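You operate a simulated robot arm through the tools that you are given. There is no shell and no other tool. Be economical: measure what you need, move in short steps, check, and stop when the job is done.

The job below is to be done with a simulated robot arm. You get a single attempt, and the scene is never put back.

JOB
Brush a patch of dressing from the steel tin on top of the striped block.
Fine: lay the tin's lid on the mat, use the wooden brush, put it back and seat the lid again. Set down upright: wooden brush. A coat counts when it lies all over at full strength: go over it till it gets no stronger.

It is judged by the outcome, as a careful person would: the job done as asked, and still so three seconds after it is handed in. It fails if anything else is knocked over, pushed out of place, dropped, spilled or broken. A push-on lid holds only when it is set on centred and level and pressed home; a screw cap is set on level and turned clockwise until tight.

ROBOT AND FRAMES
A 6-joint arm with a two-finger parallel gripper on a trunk, on a base that drives. Base frame: it is fixed to the floor where the robot stands at the start and does not move with it; the origin is under the middle of the robot, x ahead of it, y to its left, z up. Readings come in mm, rad, newtons and seconds.
With the tool pointing down near the work surface it reaches from about 100 to 700 mm from the robot's upright axis, wherever it stands. Its first joint turns from -2.897 to 2.897 rad. Places, roughly: black lever [300, 1200, 400]; flat steel tin [700, -100, 800]; grey mat [600, -100, 800]; low red lever [400, 900, 600]; mouth of the flat tin [700, -100, 800]; striped wooden block (10x10x6 cm) [400, 1100, 600]. Payload 3.91 kg.
Tool frame: the origin (TCP) lies between the finger pads and is the grasp point; the fingertips stand 30 mm ahead of it; z points along the fingers, y is the line along which they close. Largest opening 110 mm; finger width 20, thickness 10; the body of the gripper, 48 by 112 mm, starts 55 mm behind the TCP.
Orientation is told as [roll, pitch, yaw] about the base's x, y, z axes, in that order, counted from this pose: with the fingers straight down and closing along the base's y, the tool's x points along the base's -x, its y along +y and its z along -z.

CONTROLS
- The arm moves only by the tool servo_tool. Its argument "motion" is a list of rows, each a list of 3 entries, a list of its own where there are three numbers: the turn, a rotation vector about the tool's x, y, z in rad, then the shift along the tool's x, y, z in mm, then the finger opening in mm, from 0 to 110. In form: [[[rx, ry, rz], [dx, dy, dz], claw], ...]. A call has 1 to 12 rows; each row shifts and turns the commanded pose from where the row before left it, along the tool's axes as they then stand. A row lasts 0.2 s, in which the tool goes at most 50 mm and 0.15 rad; a call with a longer step from one row to the next is refused whole, and so is a gripper value outside its range. A pose out of reach is approached as far as the arm can. The call stops where the force on the tool passes 40 N (or 10 N more than at its start, if that is more) or the arm is blocked; 0.2 s more then pass. The fingers move at their own pace (about 45 mm/s each) and stop on an object; they squeeze with about 23 N. The grip force told is the motor's: it shows also when the fingers shut on nothing. Time passes only in rows, and 0.2 s behind the last, so rows that do not move let the fingers close. The reply holds the time, the measured pose of the TCP, the force on the tool along the base axes, the opening and the grip force, in the units named above and with some noise, with the torque about the TCP (base axes, N m) and any sound that the robot's microphone picked up, and new pictures: "pictures" is both (left out), scene, wrist or none.
- Cameras (640 x 400 px; columns grow to the right, rows downward): "scene" is now at [5.4, 169.4, 1523.7]; the picture's right is [0.25, -0.97, 0.00], its down [-0.79, -0.21, -0.58] and it looks along [0.56, 0.15, -0.81] (base axes); focal length 214 px, centre (320, 200). "wrist" rides on the gripper at [71, 22, -107] in the tool frame; the picture's right is [-0.29, 0.96, 0.00], its down [-0.76, -0.23, -0.61] and it looks along [-0.58, -0.18, 0.79] (tool axes); focal length 243 px, centre (320, 200). There is no depth. A picture from a camera that has moved, and an enlarged one, comes with that camera's place and axes in the base frame and with its lens. The place of the scene camera against the robot may be out by one fixed shift of up to 25 mm in any direction.
- lift_body(by): slides the trunk up (or, below 0, down) by that many mm; the arm and the scene camera ride with it, the base frame stays. It gives what a move gives, with no picture.
- drive_base(legs): drives the robot by 1 to 6 legs, each [ahead, left, turn to the left] in mm, mm and rad, along the robot's own axes; the way and the turn of a leg run together, so that a leg with both is an arc; at most 1500 mm and 3.142 rad a leg. The arm and the cameras ride along, it lands a little off, and it stops where it bumps. It gives what a move gives, and a new picture of the scene camera.
- turn_head(pan, tilt): turns the head with the scene camera to pan (to the left, within 1.501 rad either way) and tilt (down, from -0.506 to 1.204), counted from straight ahead of the robot. It gives what a move gives, and a new picture of the scene camera.
- close_up(camera, box): a new picture of the part [left, top, right, bottom] of that camera's present view, enlarged. No time passes.
- hand_in(): hands the job in; it is judged then, once.

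Work in short steps. Places have to be worked out from the pictures, the camera data and where the tool is seen: move nearer, look again, correct. Check each grasp and each placing, and mend what went wrong. You have 120 turns and 260 pictures in all, those below and enlarged ones among them. Open the gripper and draw the arm clear of the work before you hand the job in, unless the task says otherwise; then end with one line.

The tools are called as name(argument=value, ...) on one line, values as JSON. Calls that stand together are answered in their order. servo_tool: Moves the arm, as the interface text tells. Its arguments: {"type":"object","properties":{"motion":{"type":"array","items":{"type":"array"}},"pictures":{"type":"string","enum":["both","scene","wrist","none"]}},"required":["motion"]} The other tools are called the same way: lift_body (by) slides the trunk up or down; drive_base (legs) drives the base; turn_head (pan, tilt) turns the head that bears the scene camera; close_up (camera, box) takes an enlarged picture of a part of a camera's view; hand_in () hands the job in.

At the start:

```text
time: 0.0
tool_pos: [391.5, 70.2, 1119.7]
ee_rot: [0.001, -0.002, 0.0]
ft_force: [0.3, 0.0, -0.5]
torque: [-0.03, -0.01, -0.02]
finger_gap: 110.0
grip_force: 0.2
trunk travel left (down, up): [-525.0, 65.0]
robot x, y, heading: [2.1, -0.5, 0.0]
head pan, tilt: [0.255, 0.951]
```

scene: 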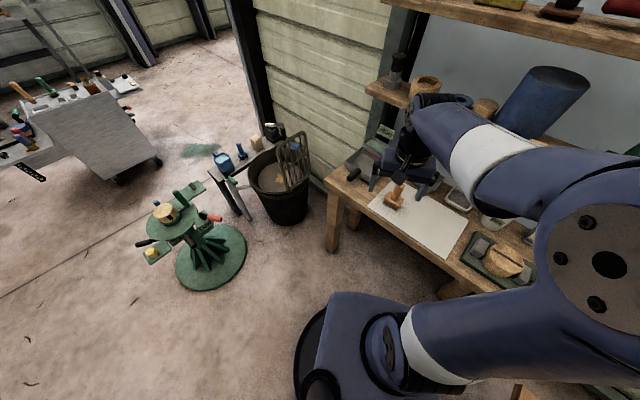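
wrist: 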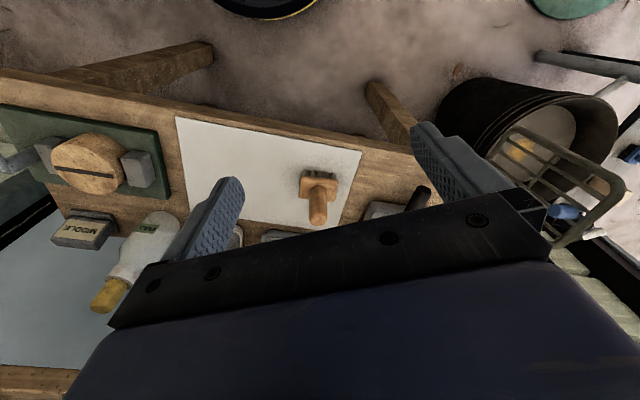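

I'll look closer at the bench and the green stand first.

close_up(camera="wrist", box=[0, 80, 440, 355])

close_up(camera="scene", box=[120, 160, 280, 300])

close_up(camera="scene", box=[320, 110, 560, 300])

```text
1.45 times, centred on (220, 218) of wrist
camera zoom: at [321.0, 92.4, 1224.2], right [0.29, 0.96, 0.0], down [0.76, -0.23, 0.61], along [0.58, -0.18, -0.79], focal length 353 px, centre (466, 174)
```

zoom: 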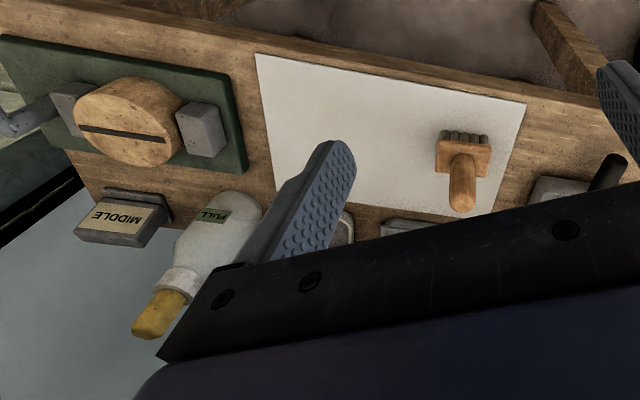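

```text
2.86 times, centred on (200, 230) of scene
camera zoom: at [5.4, 169.4, 1523.7], right [0.25, -0.97, 0.0], down [-0.79, -0.21, -0.58], along [0.56, 0.15, -0.81], focal length 613 px, centre (663, 114)
```

zoom: 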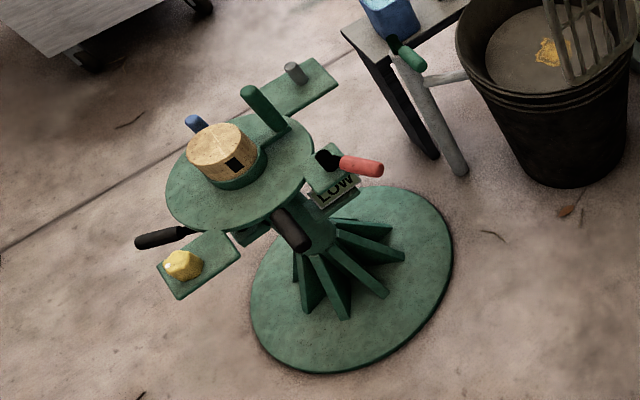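

```text
2.11 times, centred on (440, 205) of scene
camera zoom: at [5.4, 169.4, 1523.7], right [0.25, -0.97, 0.0], down [-0.79, -0.21, -0.58], along [0.56, 0.15, -0.81], focal length 452 px, centre (67, 190)
```

zoom: 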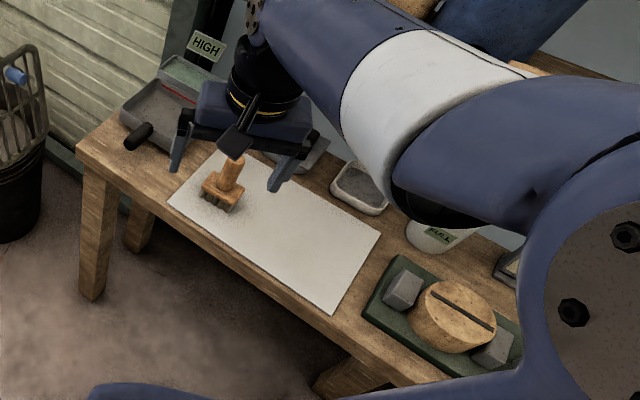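

The arm hides the tins. I move it back and to the left to see the bench.

servo_tool(motion=[[[0, 0, 0], [20, 45, 0], 110], [[0, 0, 0], [20, 45, 0], 110], [[0, 0, 0], [20, 45, 0], 110], [[0, 0, 0], [20, 45, 0], 110], [[0, 0, 0], [20, 45, 0], 110], [[0, 0, 0], [0, 45, 0], 110], [[0, 0, 0], [0, 45, 0], 110]])

turn_head(pan=-0.2, tilt=0.8)

```text
time: 1.6
tool_pos: [289.1, 384.4, 1119.8]
ee_rot: [-0.001, 0.0, -0.001]
ft_force: [-0.1, -0.2, -0.2]
torque: [-0.02, -0.01, -0.02]
finger_gap: 109.9
grip_force: 0.1
trunk travel left (down, up): [-525.0, 65.0]
robot x, y, heading: [1.9, 1.7, 0.004]
head pan, tilt: [0.255, 0.951]
camera scene: at [5.6, 169.8, 1523.6], right [0.25, -0.97, 0.0], down [-0.79, -0.21, -0.58], along [0.56, 0.15, -0.81], focal length 214 px, centre (320, 200)
camera wrist: at [218.6, 407.4, 1226.1], right [0.29, 0.96, 0.0], down [0.76, -0.23, 0.61], along [0.58, -0.18, -0.79], focal length 243 px, centre (320, 200)
```

scene: 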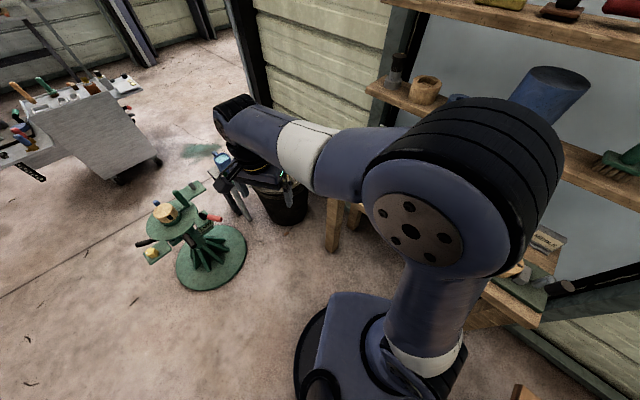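
wrist: 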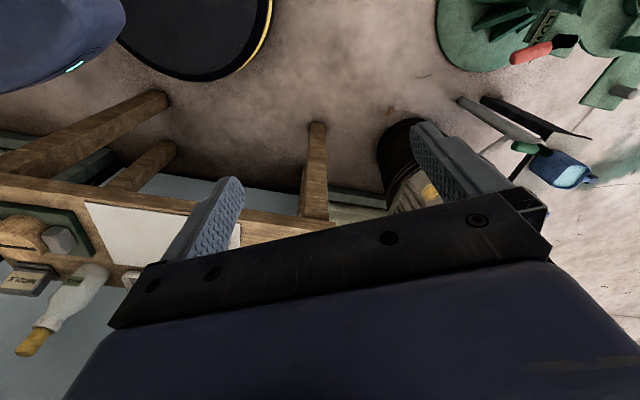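

```text
time: 2.5
tool_pos: [289.1, 383.9, 1120.8]
ee_rot: [0.001, 0.0, 0.0]
ft_force: [0.5, 0.3, -0.8]
torque: [-0.02, -0.03, 0.0]
finger_gap: 110.0
grip_force: 0.0
trunk travel left (down, up): [-525.0, 65.0]
robot x, y, heading: [-1.1, -1.5, 0.002]
head pan, tilt: [-0.201, 0.799]
camera scene: at [14.2, 135.2, 1535.3], right [-0.2, -0.98, 0.0], down [-0.7, 0.14, -0.7], along [0.68, -0.14, -0.72], focal length 214 px, centre (320, 200)
```

scene: 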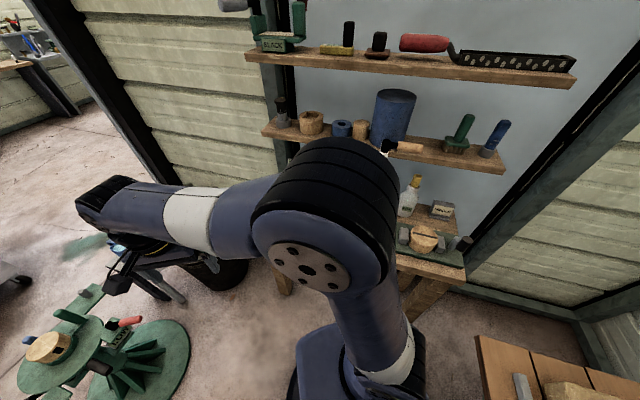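

The arm still blocks the view, so I move it over the bench to use the wrist camera, with the trunk raised.

servo_tool(motion=[[[0, 0, 0], [-20, -45, 0], 110], [[0, 0, 0], [-20, -45, 0], 110], [[0, 0, 0], [-20, -45, 0], 110], [[0, 0, 0], [-20, -45, 0], 110], [[0, 0, 0], [-20, -45, 0], 110], [[0, 0, 0], [-20, -45, 0], 110], [[0, 0, 0], [-20, -45, 0], 110], [[0, 0, 0], [-20, -45, 0], 110], [[0, 0, 0], [-20, -45, 0], 110], [[0, 0, 0], [-20, -25, 0], 110]])

turn_head(pan=0.05, tilt=0.8)

```text
time: 4.7
tool_pos: [494.2, -47.7, 1116.6]
ee_rot: [0.0, 0.002, 0.001]
ft_force: [0.6, -0.5, -0.1]
torque: [0.02, -0.01, -0.03]
finger_gap: 110.1
grip_force: 0.0
trunk travel left (down, up): [-525.0, 65.0]
robot x, y, heading: [-1.2, 1.5, -0.002]
head pan, tilt: [-0.201, 0.799]
camera scene: at [14.4, 134.7, 1535.3], right [-0.2, -0.98, 0.0], down [-0.7, 0.14, -0.7], along [0.68, -0.14, -0.72], focal length 214 px, centre (320, 200)
camera wrist: at [423.1, -24.3, 1221.7], right [0.29, 0.96, 0.0], down [0.76, -0.23, 0.61], along [0.58, -0.18, -0.79], focal length 243 px, centre (320, 200)
```

scene: 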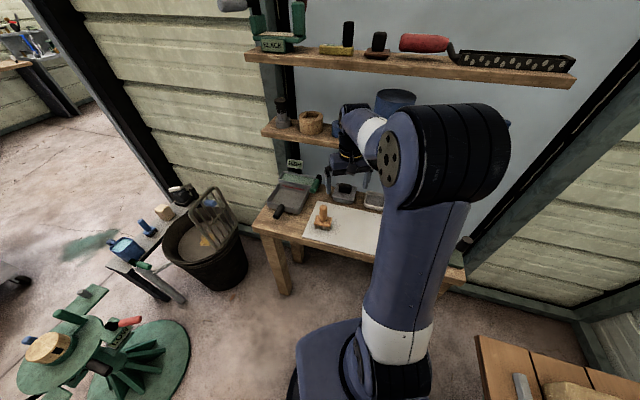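
wrist: 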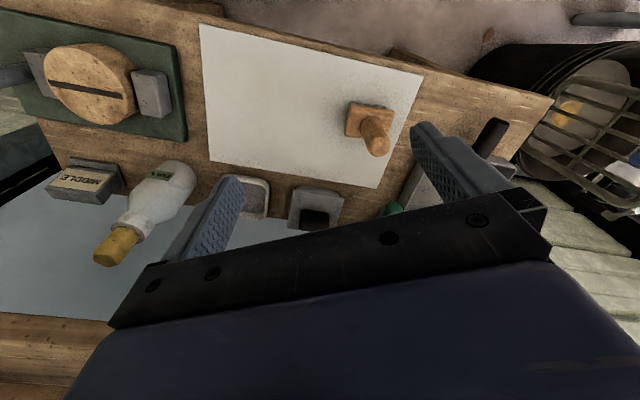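

```text
time: 5.5
tool_pos: [492.8, -46.0, 1115.8]
ee_rot: [0.0, -0.001, -0.001]
ft_force: [0.9, -0.3, -0.2]
torque: [0.0, -0.01, 0.0]
finger_gap: 110.1
grip_force: 0.0
trunk travel left (down, up): [-525.0, 65.0]
robot x, y, heading: [-2.1, 2.7, 0.0]
head pan, tilt: [0.051, 0.799]
camera scene: at [15.7, 155.1, 1535.3], right [0.05, -1.0, 0.0], down [-0.72, -0.04, -0.7], along [0.7, 0.03, -0.72], focal length 214 px, centre (320, 200)
```

scene: 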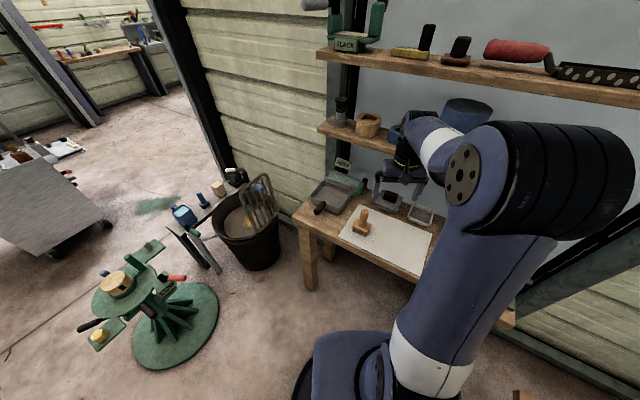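

close_up(camera="scene", box=[290, 140, 450, 260])

close_up(camera="wrist", box=[170, 60, 530, 280])

close_up(camera="scene", box=[70, 230, 230, 370])

```text
3.33 times, centred on (370, 200) of scene
camera zoom: at [15.7, 155.1, 1535.3], right [0.05, -1.0, 0.0], down [-0.72, -0.04, -0.7], along [0.7, 0.03, -0.72], focal length 715 px, centre (153, 200)
```

zoom: 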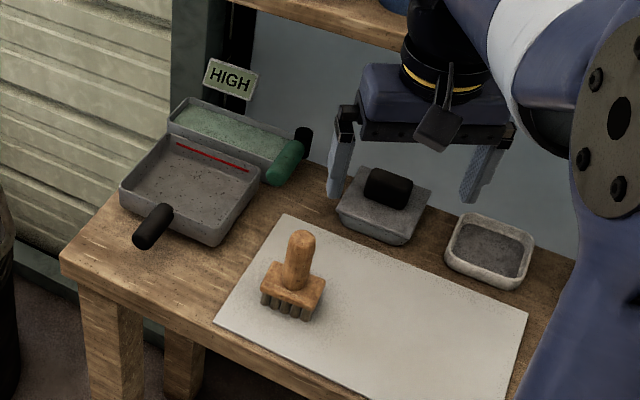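

```text
1.78 times, centred on (350, 170) of wrist
camera zoom: at [422.6, -23.4, 1221.9], right [0.29, 0.96, 0.0], down [0.76, -0.23, 0.61], along [0.58, -0.18, -0.79], focal length 431 px, centre (267, 253)
```

zoom: 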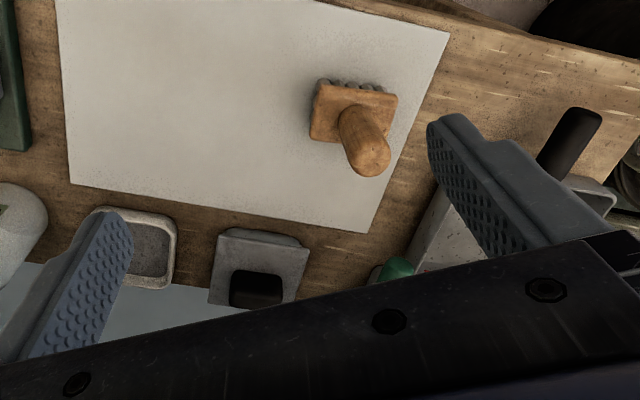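

```text
2.86 times, centred on (150, 300) of scene
camera zoom: at [15.7, 155.1, 1535.3], right [0.05, -1.0, 0.0], down [-0.72, -0.04, -0.7], along [0.7, 0.03, -0.72], focal length 613 px, centre (806, -86)
```

zoom: 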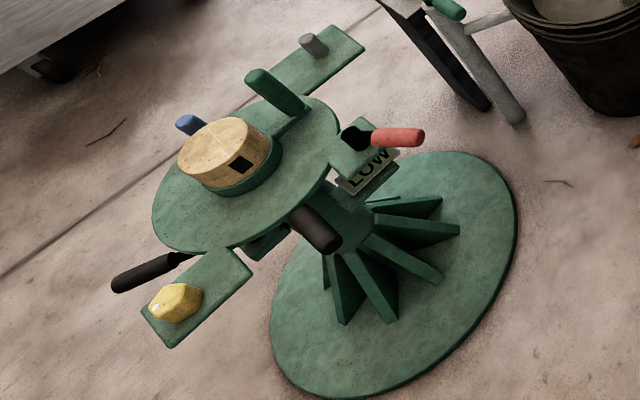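

The tin (lid with black knob) seems to be near (717,-125), partly under a shelf at z≈1100, so I'll work with a tilted tool. I retract a bit and drive forward to reach it.

servo_tool(motion=[[[0, 0, 0], [45, 0, 0], 110], [[0, 0, 0], [45, 0, 0], 110], [[0, 0, 0], [20, 0, 0], 110]], pictures="none")

drive_base(legs=[[120, 30, 0]])

```text
time: 6.3
tool_pos: [382.9, -47.7, 1117.0]
ee_rot: [0.001, -0.001, 0.0]
ft_force: [0.4, 0.6, -0.1]
torque: [-0.02, 0.0, 0.02]
finger_gap: 110.1
grip_force: 0.1
trunk travel left (down, up): [-525.0, 65.0]
robot x, y, heading: [2.5, 1.5, 0.001]
head pan, tilt: [0.051, 0.799]
```

```text
time: 7.5
tool_pos: [503.3, -16.7, 1118.0]
ee_rot: [0.001, 0.0, 0.0]
ft_force: [0.3, -0.8, -0.2]
torque: [-0.01, -0.01, 0.05]
finger_gap: 110.2
grip_force: 0.1
trunk travel left (down, up): [-525.0, 65.0]
robot x, y, heading: [115.7, 26.9, -0.003]
head pan, tilt: [0.051, 0.799]
camera scene: at [135.3, 185.6, 1535.3], right [0.05, -1.0, 0.0], down [-0.72, -0.04, -0.7], along [0.7, 0.04, -0.72], focal length 214 px, centre (320, 200)
```

scene: 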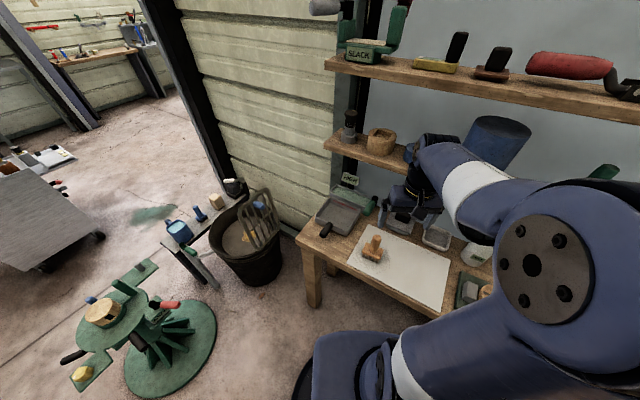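

Now I yaw the tool to face the bench squarely and pitch the fingers forward to see the tin with the wrist camera.

servo_tool(motion=[[[0, 0, 0.15], [0, 0, 0], 110], [[0, 0, 0.15], [0, 0, 0], 110], [[0, 0, 0.15], [0, 0, 0], 110], [[0, -0.15, 0], [0, 0, 0], 110], [[0, -0.15, 0], [0, 0, 0], 110], [[0, -0.15, 0], [0, 0, 20], 110], [[0, -0.15, 0], [0, 0, 30], 110]])

```text
time: 9.1
tool_pos: [520.2, -25.3, 1073.7]
ee_rot: [-0.001, -0.604, -0.446]
ft_force: [-0.4, -0.2, 0.4]
torque: [0.03, 0.02, 0.02]
finger_gap: 110.0
grip_force: 0.1
trunk travel left (down, up): [-525.0, 65.0]
robot x, y, heading: [118.6, 29.3, -0.001]
head pan, tilt: [0.051, 0.799]
camera scene: at [135.1, 185.5, 1535.3], right [0.05, -1.0, 0.0], down [-0.72, -0.04, -0.7], along [0.7, 0.04, -0.72], focal length 214 px, centre (320, 200)
camera wrist: at [423.3, 46.6, 1120.6], right [0.63, 0.76, 0.16], down [0.16, -0.33, 0.93], along [0.76, -0.56, -0.33], focal length 243 px, centre (320, 200)
```

scene: 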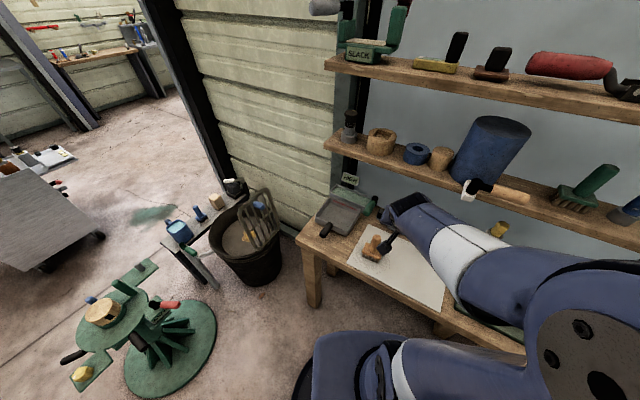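
wrist: 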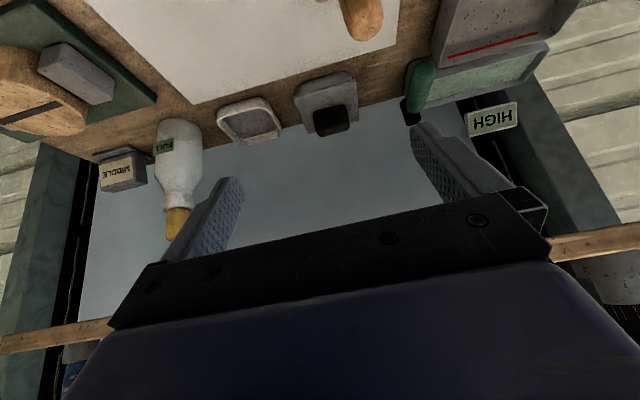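

close_up(camera="wrist", box=[200, 50, 440, 200])

```text
2.67 times, centred on (320, 125) of wrist
camera zoom: at [423.3, 46.6, 1120.6], right [0.63, 0.76, 0.16], down [0.16, -0.33, 0.93], along [0.76, -0.56, -0.33], focal length 647 px, centre (320, 400)
```

zoom: 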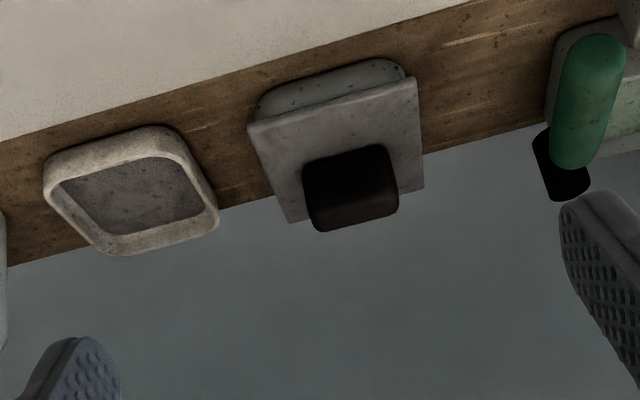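

The lid is roughly a 89 mm square centred near (696,-107,870), yaw ≈ -0.49. I move to a stand-off about 100 mm before its knob along the finger axis.

servo_tool(motion=[[[0.0254, 0, 0.037], [-13, 0, 40], 110], [[0, 0, 0], [-13, 1, 42], 110], [[0, 0, 0], [-13, 1, 42], 110], [[0, 0, 0], [-14, 1, 42], 110]])

close_up(camera="wrist", box=[200, 50, 480, 225])

```text
time: 10.1
tool_pos: [644.6, -87.4, 963.9]
ee_rot: [0.001, -0.599, -0.493]
ft_force: [-0.5, -0.8, -0.3]
torque: [0.01, -0.03, -0.03]
finger_gap: 110.1
grip_force: 0.1
trunk travel left (down, up): [-525.0, 65.0]
robot x, y, heading: [118.7, 29.6, -0.001]
head pan, tilt: [0.051, 0.799]
camera scene: at [135.1, 185.4, 1535.3], right [0.05, -1.0, 0.0], down [-0.72, -0.04, -0.7], along [0.7, 0.04, -0.72], focal length 214 px, centre (320, 200)
camera wrist: at [549.8, -9.2, 1011.1], right [0.66, 0.73, 0.16], down [0.14, -0.34, 0.93], along [0.73, -0.6, -0.33], focal length 243 px, centre (320, 200)
```

scene: 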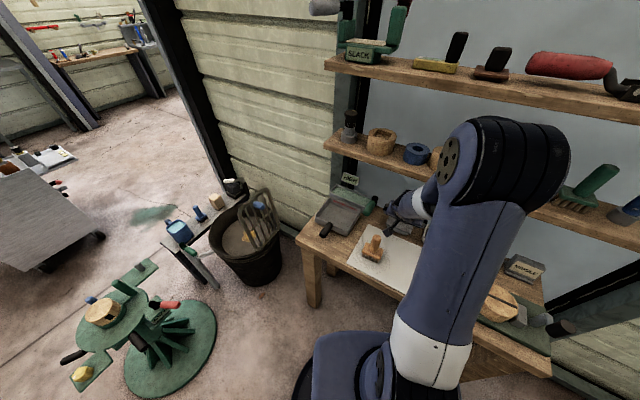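
wrist: 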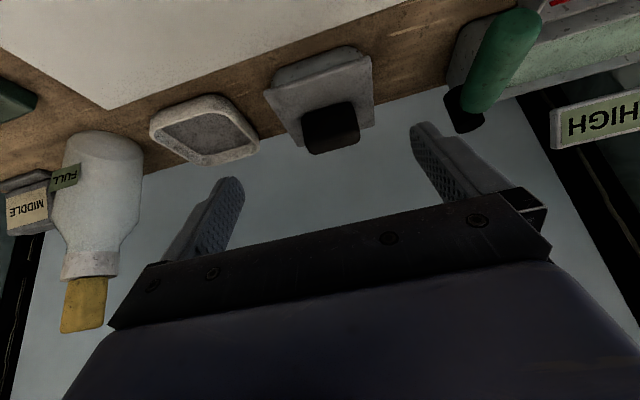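

```text
2.29 times, centred on (340, 138) of wrist
camera zoom: at [549.8, -9.2, 1011.1], right [0.66, 0.73, 0.16], down [0.14, -0.34, 0.93], along [0.73, -0.6, -0.33], focal length 555 px, centre (274, 343)
```

zoom: 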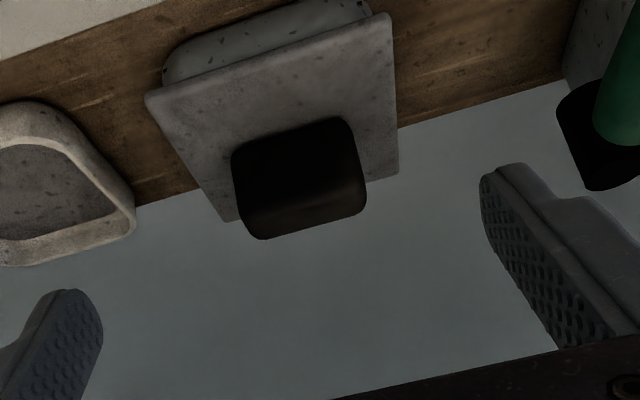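

The knob lies ahead and about 9 mm to the +y side of the tool axis. I advance 50 mm with a correction and look again.

servo_tool(motion=[[[0, 0, 0], [0, 5, 25], 110], [[0, 0, 0], [0, 4, 25], 110]], pictures="wrist")

close_up(camera="wrist", box=[180, 30, 500, 230])

```text
time: 10.7
tool_pos: [672.7, -92.8, 921.4]
ee_rot: [0.001, -0.598, -0.494]
ft_force: [0.4, -0.7, 0.4]
torque: [0.01, 0.02, 0.03]
finger_gap: 109.9
grip_force: 0.0
trunk travel left (down, up): [-525.0, 65.0]
robot x, y, heading: [117.6, 32.1, 0.004]
head pan, tilt: [0.051, 0.799]
camera wrist: at [578.2, -15.9, 969.3], right [0.66, 0.73, 0.16], down [0.14, -0.34, 0.93], along [0.73, -0.6, -0.33], focal length 243 px, centre (320, 200)
```

wrist: 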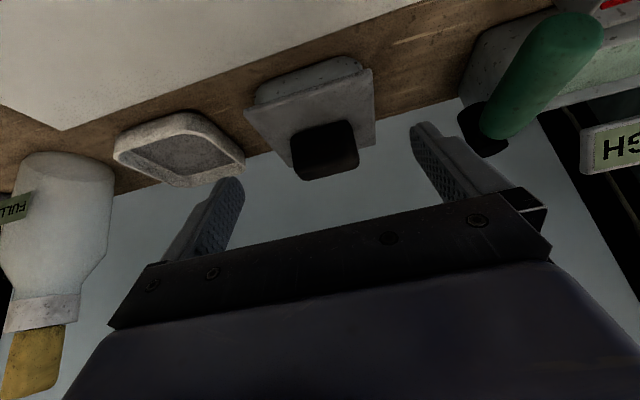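

```text
2.00 times, centred on (340, 130) of wrist
camera zoom: at [578.2, -15.9, 969.3], right [0.66, 0.73, 0.16], down [0.14, -0.34, 0.93], along [0.73, -0.6, -0.33], focal length 485 px, centre (280, 340)
```

zoom: 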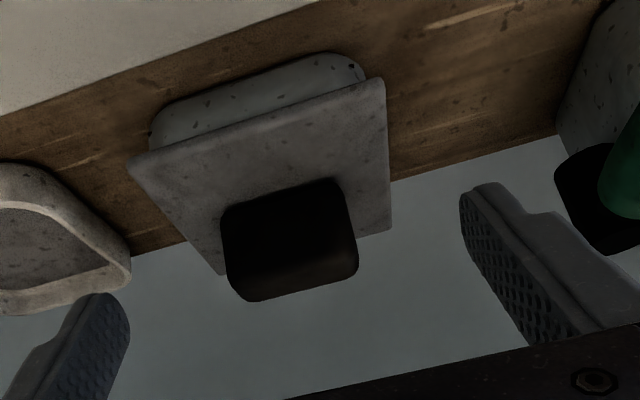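

Triangulating over three views puts the lid at z≈823, centre ≈(748,-138), about 105 mm square, knob ~49 mm wide. I advance most of the way with a narrowed opening and check.

servo_tool(motion=[[[0, 0, 0], [-13, -2, 30], 80], [[0, 0, 0], [-12, -1, 30], 80], [[0, 0, 0], [0, 0, 0], 80]], pictures="wrist")

close_up(camera="wrist", box=[180, 70, 500, 270])

```text
time: 11.5
tool_pos: [717.1, -122.1, 887.0]
ee_rot: [0.002, -0.6, -0.493]
ft_force: [0.0, 0.3, -0.1]
torque: [0.01, 0.04, 0.01]
finger_gap: 80.0
grip_force: 0.1
trunk travel left (down, up): [-525.0, 65.0]
robot x, y, heading: [116.8, 26.6, 0.004]
head pan, tilt: [0.051, 0.799]
camera wrist: at [624.2, -44.9, 935.0], right [0.66, 0.73, 0.16], down [0.14, -0.34, 0.93], along [0.73, -0.6, -0.33], focal length 243 px, centre (320, 200)
```

wrist: 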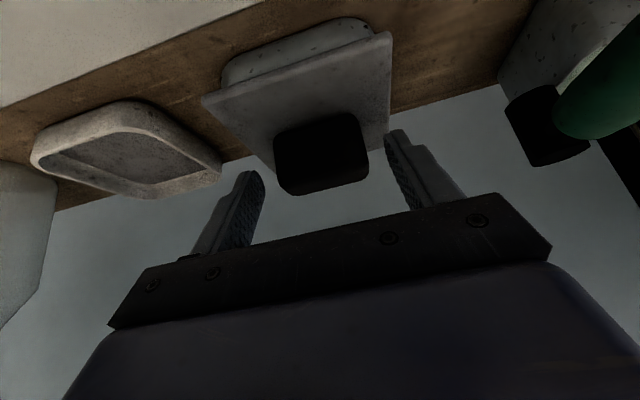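

```text
2.00 times, centred on (340, 170) of wrist
camera zoom: at [624.2, -44.9, 935.0], right [0.66, 0.73, 0.16], down [0.14, -0.34, 0.93], along [0.73, -0.6, -0.33], focal length 485 px, centre (280, 260)
```

zoom: 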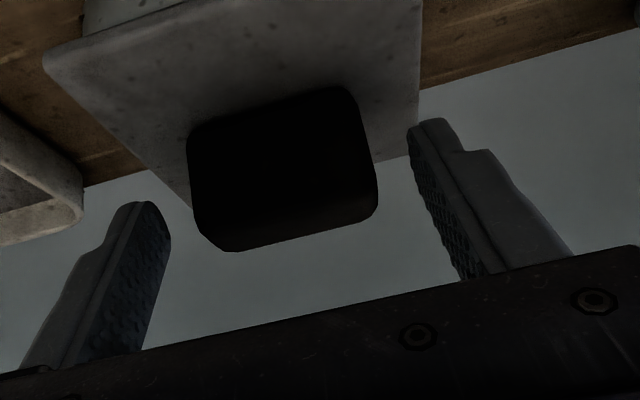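

The knob is centred between the fingers. I advance 33 mm so the tips stand just above the lid, then close.

servo_tool(motion=[[[0, 0, 0], [0, 0, 17], 80], [[0, 0, 0], [0, 0, 16], 80], [[0, 0, 0], [0, 0, 0], 30], [[0, 0, 0], [0, 0, 0], 30], [[0, 0, 0], [0, 0, 0], 30]], pictures="wrist")

close_up(camera="wrist", box=[180, 70, 500, 270])

```text
time: 12.7
tool_pos: [736.5, -130.7, 865.4]
ee_rot: [0.003, -0.608, -0.493]
ft_force: [3.9, -3.7, 33.8]
torque: [-0.39, -0.27, 0.07]
finger_gap: 59.7
grip_force: 22.9
trunk travel left (down, up): [-525.0, 65.0]
robot x, y, heading: [116.8, 26.0, -0.001]
head pan, tilt: [0.051, 0.799]
camera wrist: at [641.9, -54.6, 910.1], right [0.66, 0.73, 0.17], down [0.13, -0.34, 0.93], along [0.74, -0.6, -0.32], focal length 243 px, centre (320, 200)
```

wrist: 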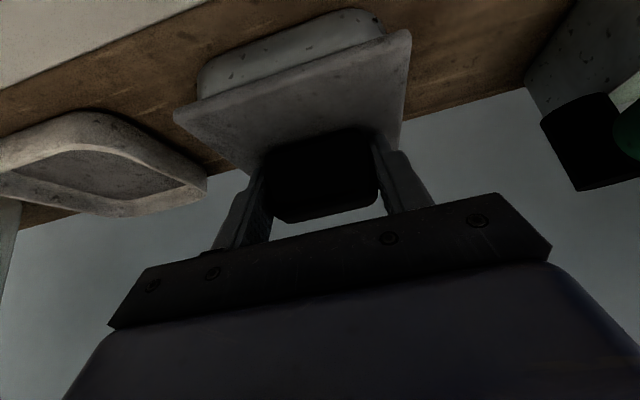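

```text
2.00 times, centred on (340, 170) of wrist
camera zoom: at [641.9, -54.6, 910.1], right [0.66, 0.73, 0.17], down [0.13, -0.34, 0.93], along [0.74, -0.6, -0.32], focal length 485 px, centre (280, 260)
```

zoom: 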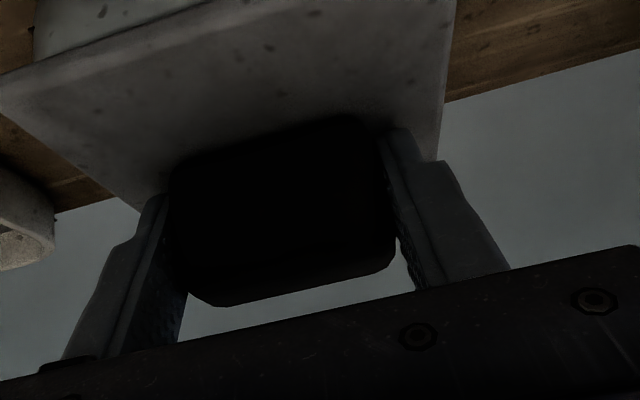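

Tips are on the lid (top ≈835) and the knob is gripped at 59.7 mm. I pull straight up.

servo_tool(motion=[[[0, 0, 0], [-4, 0, -6], 30], [[0, 0, 0], [-5, 0, -7], 30], [[0, 0, 0], [-6, 0, -8], 30], [[0, 0, 0], [-8, 0, -12], 30], [[0, 0, 0], [-8, 0, -12], 30]], pictures="wrist")

```text
time: 13.9
tool_pos: [735.5, -129.3, 915.8]
ee_rot: [0.001, -0.599, -0.495]
ft_force: [0.8, -0.2, -0.7]
torque: [0.01, 0.03, 0.01]
finger_gap: 59.4
grip_force: 23.6
trunk travel left (down, up): [-525.0, 65.0]
robot x, y, heading: [115.4, 30.8, 0.003]
head pan, tilt: [0.051, 0.799]
camera wrist: at [641.8, -53.5, 962.9], right [0.66, 0.73, 0.16], down [0.14, -0.34, 0.93], along [0.73, -0.6, -0.33], focal length 243 px, centre (320, 200)
```

wrist: 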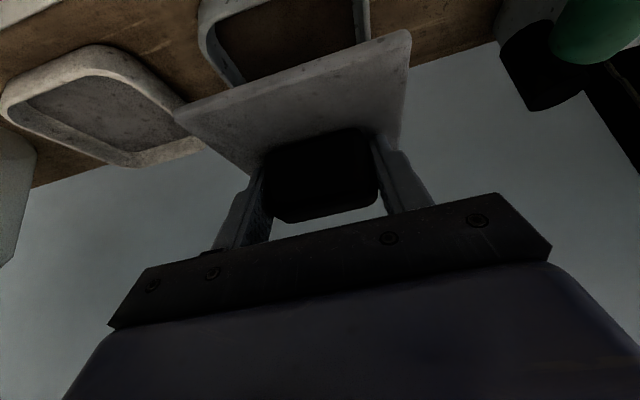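

The lid is off and level. I carry it over the mat to about (537,-141), well clear of the brush.

servo_tool(motion=[[[0, 0, 0], [29, -20, -20], 30], [[0, 0, 0], [29, -21, -20], 30], [[0, 0, 0], [29, -21, -20], 30], [[0, 0, 0], [30, -21, -20], 30], [[0, 0, 0], [30, -21, -20], 30], [[0, 0, 0], [0, 0, 0], 30]])

close_up(camera="scene", box=[290, 160, 530, 340])

```text
time: 15.3
tool_pos: [529.9, -134.7, 919.3]
ee_rot: [-0.009, -0.596, -0.496]
ft_force: [-0.8, -0.5, -0.5]
torque: [0.0, -0.01, 0.04]
finger_gap: 59.3
grip_force: 23.0
trunk travel left (down, up): [-525.0, 65.0]
robot x, y, heading: [120.7, 34.5, -0.002]
head pan, tilt: [0.051, 0.799]
camera scene: at [134.6, 185.4, 1535.3], right [0.05, -1.0, 0.0], down [-0.72, -0.04, -0.7], along [0.7, 0.04, -0.72], focal length 214 px, centre (320, 200)
camera wrist: at [437.1, -57.6, 964.9], right [0.67, 0.73, 0.16], down [0.14, -0.33, 0.93], along [0.73, -0.6, -0.33], focal length 243 px, centre (320, 200)
```

scene: 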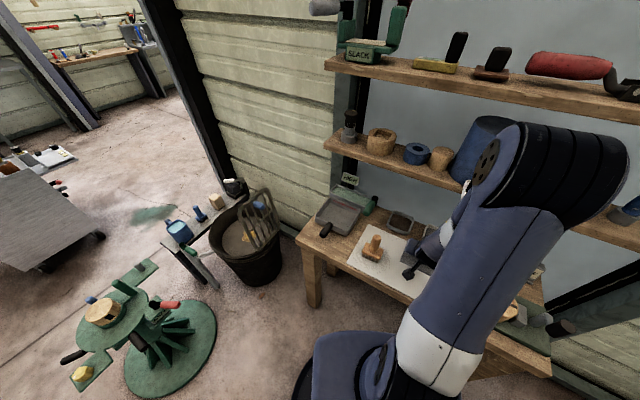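
wrist: 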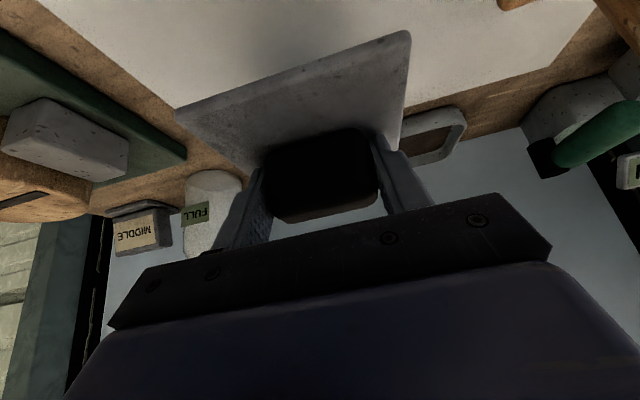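

```text
2.22 times, centred on (410, 250) of scene
camera zoom: at [134.6, 185.4, 1535.3], right [0.05, -1.0, 0.0], down [-0.72, -0.04, -0.7], along [0.7, 0.04, -0.72], focal length 477 px, centre (120, 89)
```

zoom: 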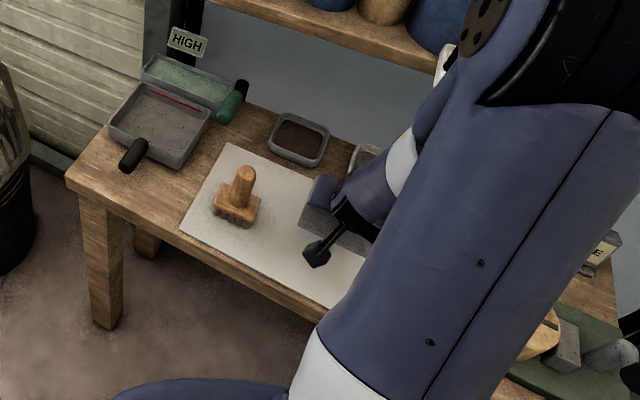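

The tin holds brown dressing. I lower the lid: first 60 mm, then gently to contact.

servo_tool(motion=[[[0, 0, 0], [11.3, 0, 16.5], 30], [[0, 0, 0], [11.3, 0, 16.5], 30], [[0, 0, 0], [9, 0, 13.2], 30], [[0, 0, 0], [2.8, 0, 4.1], 30], [[0, 0, 0], [2.8, 0, 4.1], 30], [[0, 0, 0], [1.7, 0, 2.5], 30]], pictures="wrist")

```text
time: 16.7
tool_pos: [537.9, -114.8, 867.5]
ee_rot: [-0.015, -0.596, -0.488]
ft_force: [0.1, -0.2, -0.7]
torque: [0.04, 0.04, 0.01]
finger_gap: 59.7
grip_force: 22.6
out of reach, approached as far as the arm can: row 1, 2, 3, 6
trunk travel left (down, up): [-525.0, 65.0]
robot x, y, heading: [120.0, 30.7, 0.001]
head pan, tilt: [0.051, 0.799]
camera wrist: at [444.9, -37.2, 914.3], right [0.67, 0.73, 0.15], down [0.15, -0.33, 0.93], along [0.73, -0.6, -0.33], focal length 243 px, centre (320, 200)
```

wrist: 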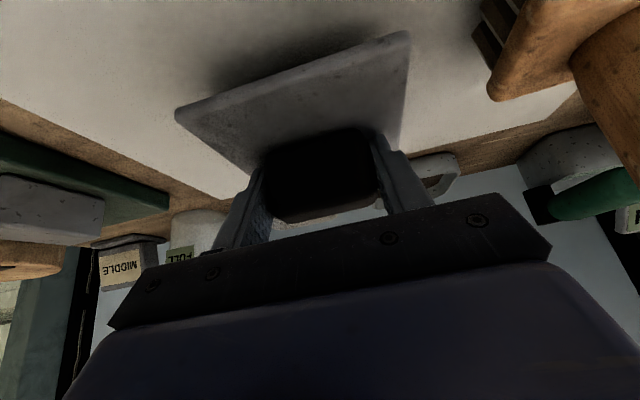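

The arm is at a joint limit at this trunk height. I raise the tool 110 mm and lower the trunk 110 mm so there is reach for a gentle set-down.

servo_tool(motion=[[[0, 0, 0], [-15.5, 0, -22.7], 30], [[0, 0, 0], [-15.5, 0, -22.7], 30], [[0, 0, 0], [-15.5, 0, -22.7], 30], [[0, 0, 0], [-15.5, 0, -22.7], 30], [[0, 0, 0], [0, 0, 0], 30]], pictures="none")

lift_body(by=-110)

```text
time: 17.9
tool_pos: [537.8, -113.2, 976.0]
ee_rot: [0.0, -0.602, -0.494]
ft_force: [0.4, -0.3, -1.4]
torque: [-0.01, 0.01, 0.02]
finger_gap: 59.1
grip_force: 23.4
trunk travel left (down, up): [-525.0, 65.0]
robot x, y, heading: [121.3, 31.4, 0.005]
head pan, tilt: [0.051, 0.799]
```

```text
time: 19.3
tool_pos: [538.0, -113.4, 866.3]
ee_rot: [0.0, -0.598, -0.495]
ft_force: [1.1, -0.4, -1.4]
torque: [-0.01, 0.02, 0.0]
finger_gap: 59.4
grip_force: 23.6
trunk travel left (down, up): [-415.0, 175.0]
robot x, y, heading: [120.7, 27.9, 0.002]
head pan, tilt: [0.051, 0.799]
```

Good. I now shift 12 mm away from the brush and descend gently.

servo_tool(motion=[[[0, 0, 0], [5.6, -12, 8.2], 30], [[0, 0, 0], [2.8, 0, 4.1], 30], [[0, 0, 0], [2.3, 0, 3.3], 30], [[0, 0, 0], [1.7, 0, 2.5], 30], [[0, 0, 0], [1.7, 0, 2.5], 30]], pictures="wrist")

```text
time: 20.1
tool_pos: [534.8, -125.2, 852.4]
ee_rot: [-0.001, -0.616, -0.494]
ft_force: [-0.6, 0.9, 22.0]
torque: [0.41, 0.43, 0.07]
finger_gap: 59.9
grip_force: 23.4
trunk travel left (down, up): [-415.0, 175.0]
robot x, y, heading: [116.8, 33.4, -0.004]
head pan, tilt: [0.051, 0.799]
stopped in row 3: the force on the tool passed its limit at 47 N (the readings are from after the stop); the commanded pose is now the measured one
camera wrist: at [440.4, -48.6, 898.0], right [0.66, 0.73, 0.17], down [0.13, -0.33, 0.93], along [0.74, -0.6, -0.31], focal length 243 px, centre (320, 200)
```

wrist: 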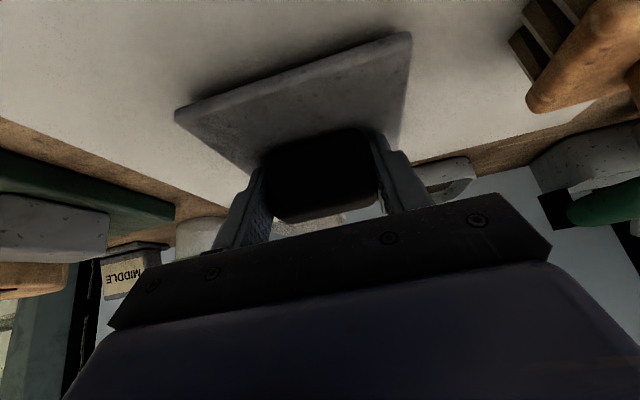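

The lid rests on the mat (contact at TCP z≈852). I release and back out along the finger axis.

servo_tool(motion=[[[0, 0, 0], [-0.5, 0, -0.8], 80], [[0, 0, 0], [0, 0, 0], 80], [[0, 0, 0], [0, 0, -20], 80], [[0, 0, 0], [0, 0, -40], 80], [[0, 0, 0], [0, 0, -40], 80], [[0, 0, 0], [-20, 40, -20], 80]], pictures="both")

close_up(camera="wrist", box=[240, 0, 640, 250])

```text
time: 21.5
tool_pos: [507.3, -65.4, 959.7]
ee_rot: [0.001, -0.607, -0.495]
ft_force: [0.8, -0.5, -0.4]
torque: [0.0, 0.01, 0.03]
finger_gap: 80.1
grip_force: 0.1
trunk travel left (down, up): [-415.0, 175.0]
robot x, y, heading: [118.4, 28.0, 0.001]
head pan, tilt: [0.051, 0.799]
camera scene: at [134.4, 185.5, 1425.3], right [0.05, -1.0, 0.0], down [-0.72, -0.04, -0.7], along [0.7, 0.04, -0.72], focal length 214 px, centre (320, 200)
camera wrist: at [413.2, 11.4, 1005.9], right [0.66, 0.73, 0.17], down [0.13, -0.33, 0.93], along [0.74, -0.6, -0.32], focal length 243 px, centre (320, 200)
```

scene: 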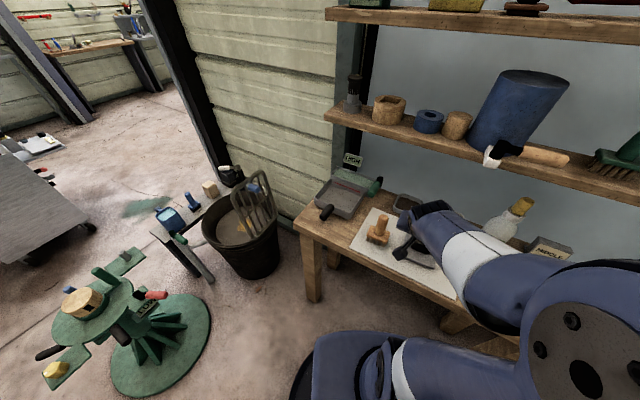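
wrist: 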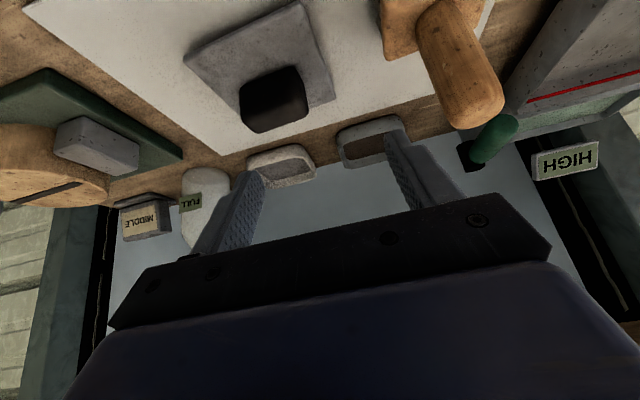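

```text
1.60 times, centred on (440, 125) of wrist
camera zoom: at [413.2, 11.4, 1005.9], right [0.66, 0.73, 0.17], down [0.13, -0.33, 0.93], along [0.74, -0.6, -0.32], focal length 388 px, centre (128, 320)
```

zoom: 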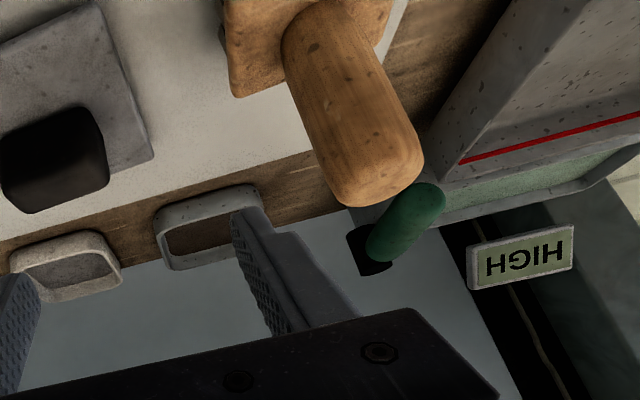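

The lid lies flat on the mat. The brush handle axis is near (583,11), top z≈920. I go up, across, and down to a stand-off with open fingers.

servo_tool(motion=[[[0, 0, 0], [-22.6, 0, -33], 90], [[0, 0, 0], [4, 34, -3], 90], [[0, 0, 0], [4, 34, -3], 90], [[0, 0, 0], [4, 34, -2], 90], [[0, 0, 0], [13, 0, 19], 90]], pictures="wrist")

```text
time: 22.7
tool_pos: [543.2, 31.3, 978.2]
ee_rot: [-0.003, -0.609, -0.494]
ft_force: [-0.5, -0.4, 0.3]
torque: [0.0, 0.03, 0.01]
finger_gap: 89.8
grip_force: 0.0
trunk travel left (down, up): [-415.0, 175.0]
robot x, y, heading: [121.5, 32.6, 0.003]
head pan, tilt: [0.051, 0.799]
camera wrist: at [448.8, 108.3, 1023.8], right [0.66, 0.73, 0.16], down [0.13, -0.33, 0.93], along [0.74, -0.6, -0.32], focal length 243 px, centre (320, 200)
```

wrist: 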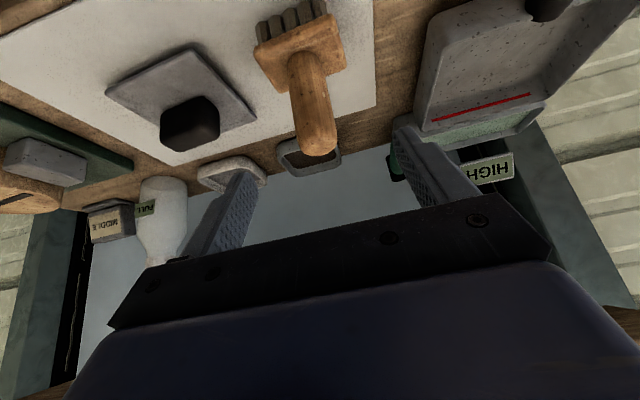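

Handle axis now refined to ≈(580,11). I advance, and check before the final approach.

servo_tool(motion=[[[0, 0, 0], [16, 0, 18], 90], [[0, 0, 0], [0, 0, 25], 90], [[0, 0, 0], [0, 0, 20], 90]], pictures="wrist")

```text
time: 23.5
tool_pos: [562.5, 19.7, 917.7]
ee_rot: [-0.001, -0.608, -0.494]
ft_force: [-0.2, 0.2, -0.6]
torque: [-0.03, 0.0, 0.01]
finger_gap: 90.1
grip_force: 0.0
trunk travel left (down, up): [-415.0, 175.0]
robot x, y, heading: [119.1, 28.5, 0.002]
head pan, tilt: [0.051, 0.799]
camera wrist: at [468.2, 97.5, 964.1], right [0.66, 0.73, 0.17], down [0.13, -0.33, 0.93], along [0.74, -0.6, -0.32], focal length 243 px, centre (320, 200)
```

wrist: 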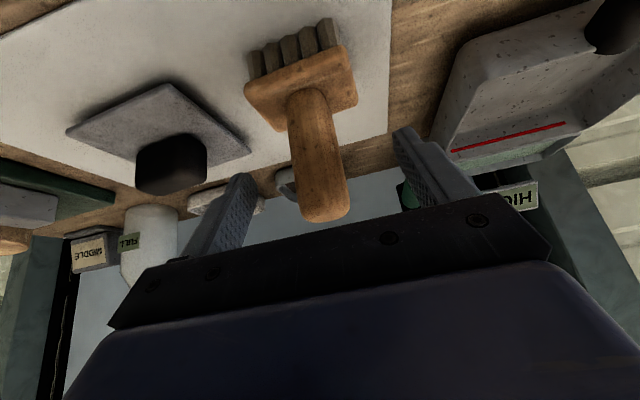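

Handle between the fingers. I advance the last 35 mm with a 3 mm shift and close.

servo_tool(motion=[[[0, 0, 0], [0, -3, 18], 90], [[0, 0, 0], [0, 0, 17], 90], [[0, 0, 0], [0, 0, 0], 60], [[0, 0, 0], [0, 0, 0], 10], [[0, 0, 0], [0, 0, 0], 10], [[0, 0, 0], [0, 0, 0], 10]], pictures="wrist")

```text
time: 24.9
tool_pos: [579.9, 9.5, 889.8]
ee_rot: [-0.001, -0.607, -0.494]
ft_force: [0.6, 0.7, -1.1]
torque: [0.05, -0.1, -0.03]
finger_gap: 31.7
grip_force: 23.4
trunk travel left (down, up): [-415.0, 175.0]
robot x, y, heading: [118.8, 26.4, -0.001]
head pan, tilt: [0.051, 0.799]
camera wrist: at [485.4, 86.1, 935.2], right [0.66, 0.73, 0.16], down [0.13, -0.33, 0.93], along [0.74, -0.6, -0.32], focal length 243 px, centre (320, 200)
```

wrist: 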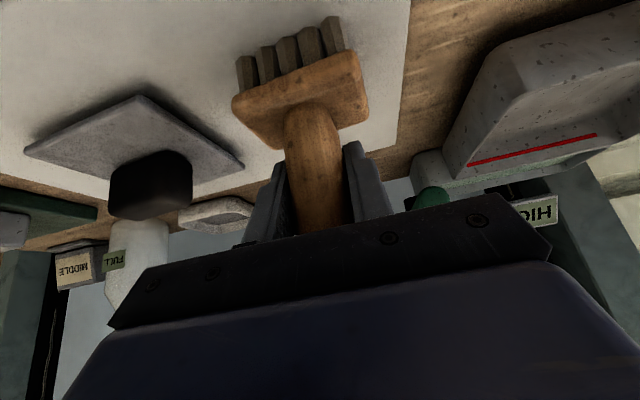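

Brush gripped (31.7 mm) at TCP (580,9.5,890). I lift 48 mm and check it hangs true.

servo_tool(motion=[[[0, 0, 0], [-9, 0, -13], 10], [[0, 0, 0], [-9, 0, -13], 10], [[0, 0, 0], [-9.4, 0, -13.5], 10], [[0, 0, 0], [0, 0, 0], 10]], pictures="wrist")

```text
time: 25.9
tool_pos: [578.1, 8.3, 937.5]
ee_rot: [-0.001, -0.607, -0.495]
ft_force: [0.2, 0.3, -2.4]
torque: [0.02, -0.03, 0.04]
finger_gap: 31.7
grip_force: 22.9
trunk travel left (down, up): [-415.0, 175.0]
robot x, y, heading: [120.9, 30.2, 0.001]
head pan, tilt: [0.051, 0.799]
camera wrist: at [485.0, 85.0, 983.5], right [0.66, 0.73, 0.16], down [0.14, -0.33, 0.93], along [0.74, -0.6, -0.32], focal length 243 px, centre (320, 200)
```

wrist: 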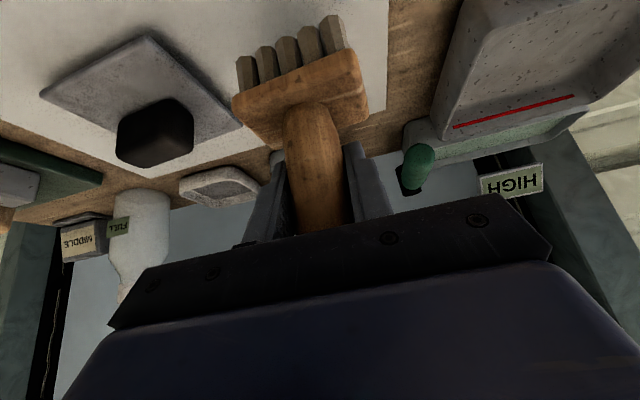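

Held firmly. I move most of the way to above the tin, then check the view.

servo_tool(motion=[[[0, 0, 0], [-33, -12, 23], 10], [[0, 0, 0], [-33, -12, 23], 10], [[0, 0, 0], [-33, -12, 23], 10], [[0, 0, 0], [-33, -12, 23], 10], [[0, 0, 0], [0, 0, 0], 10]])

```text
time: 27.1
tool_pos: [696.8, -114.0, 937.4]
ee_rot: [-0.001, -0.607, -0.494]
ft_force: [-0.5, 0.3, -1.8]
torque: [-0.02, 0.03, 0.04]
finger_gap: 31.6
grip_force: 22.8
trunk travel left (down, up): [-415.0, 175.0]
robot x, y, heading: [120.2, 32.7, -0.004]
head pan, tilt: [0.051, 0.799]
camera scene: at [135.2, 185.3, 1425.3], right [0.05, -1.0, 0.0], down [-0.72, -0.04, -0.7], along [0.7, 0.04, -0.72], focal length 214 px, centre (320, 200)
camera wrist: at [603.4, -37.3, 983.1], right [0.66, 0.73, 0.16], down [0.13, -0.33, 0.93], along [0.74, -0.6, -0.32], focal length 243 px, centre (320, 200)
```

scene: 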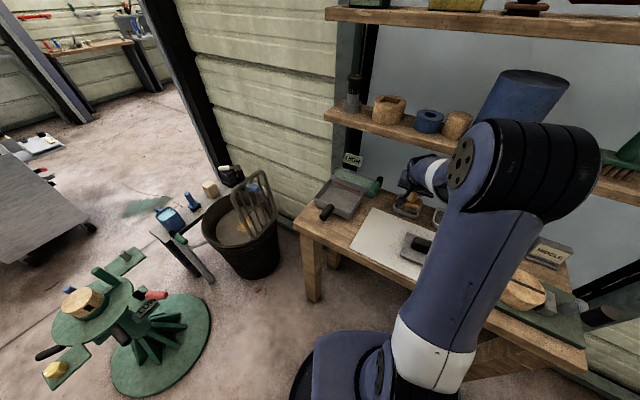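
wrist: 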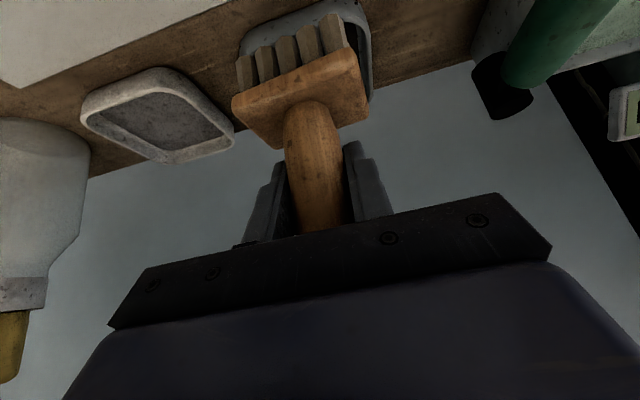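

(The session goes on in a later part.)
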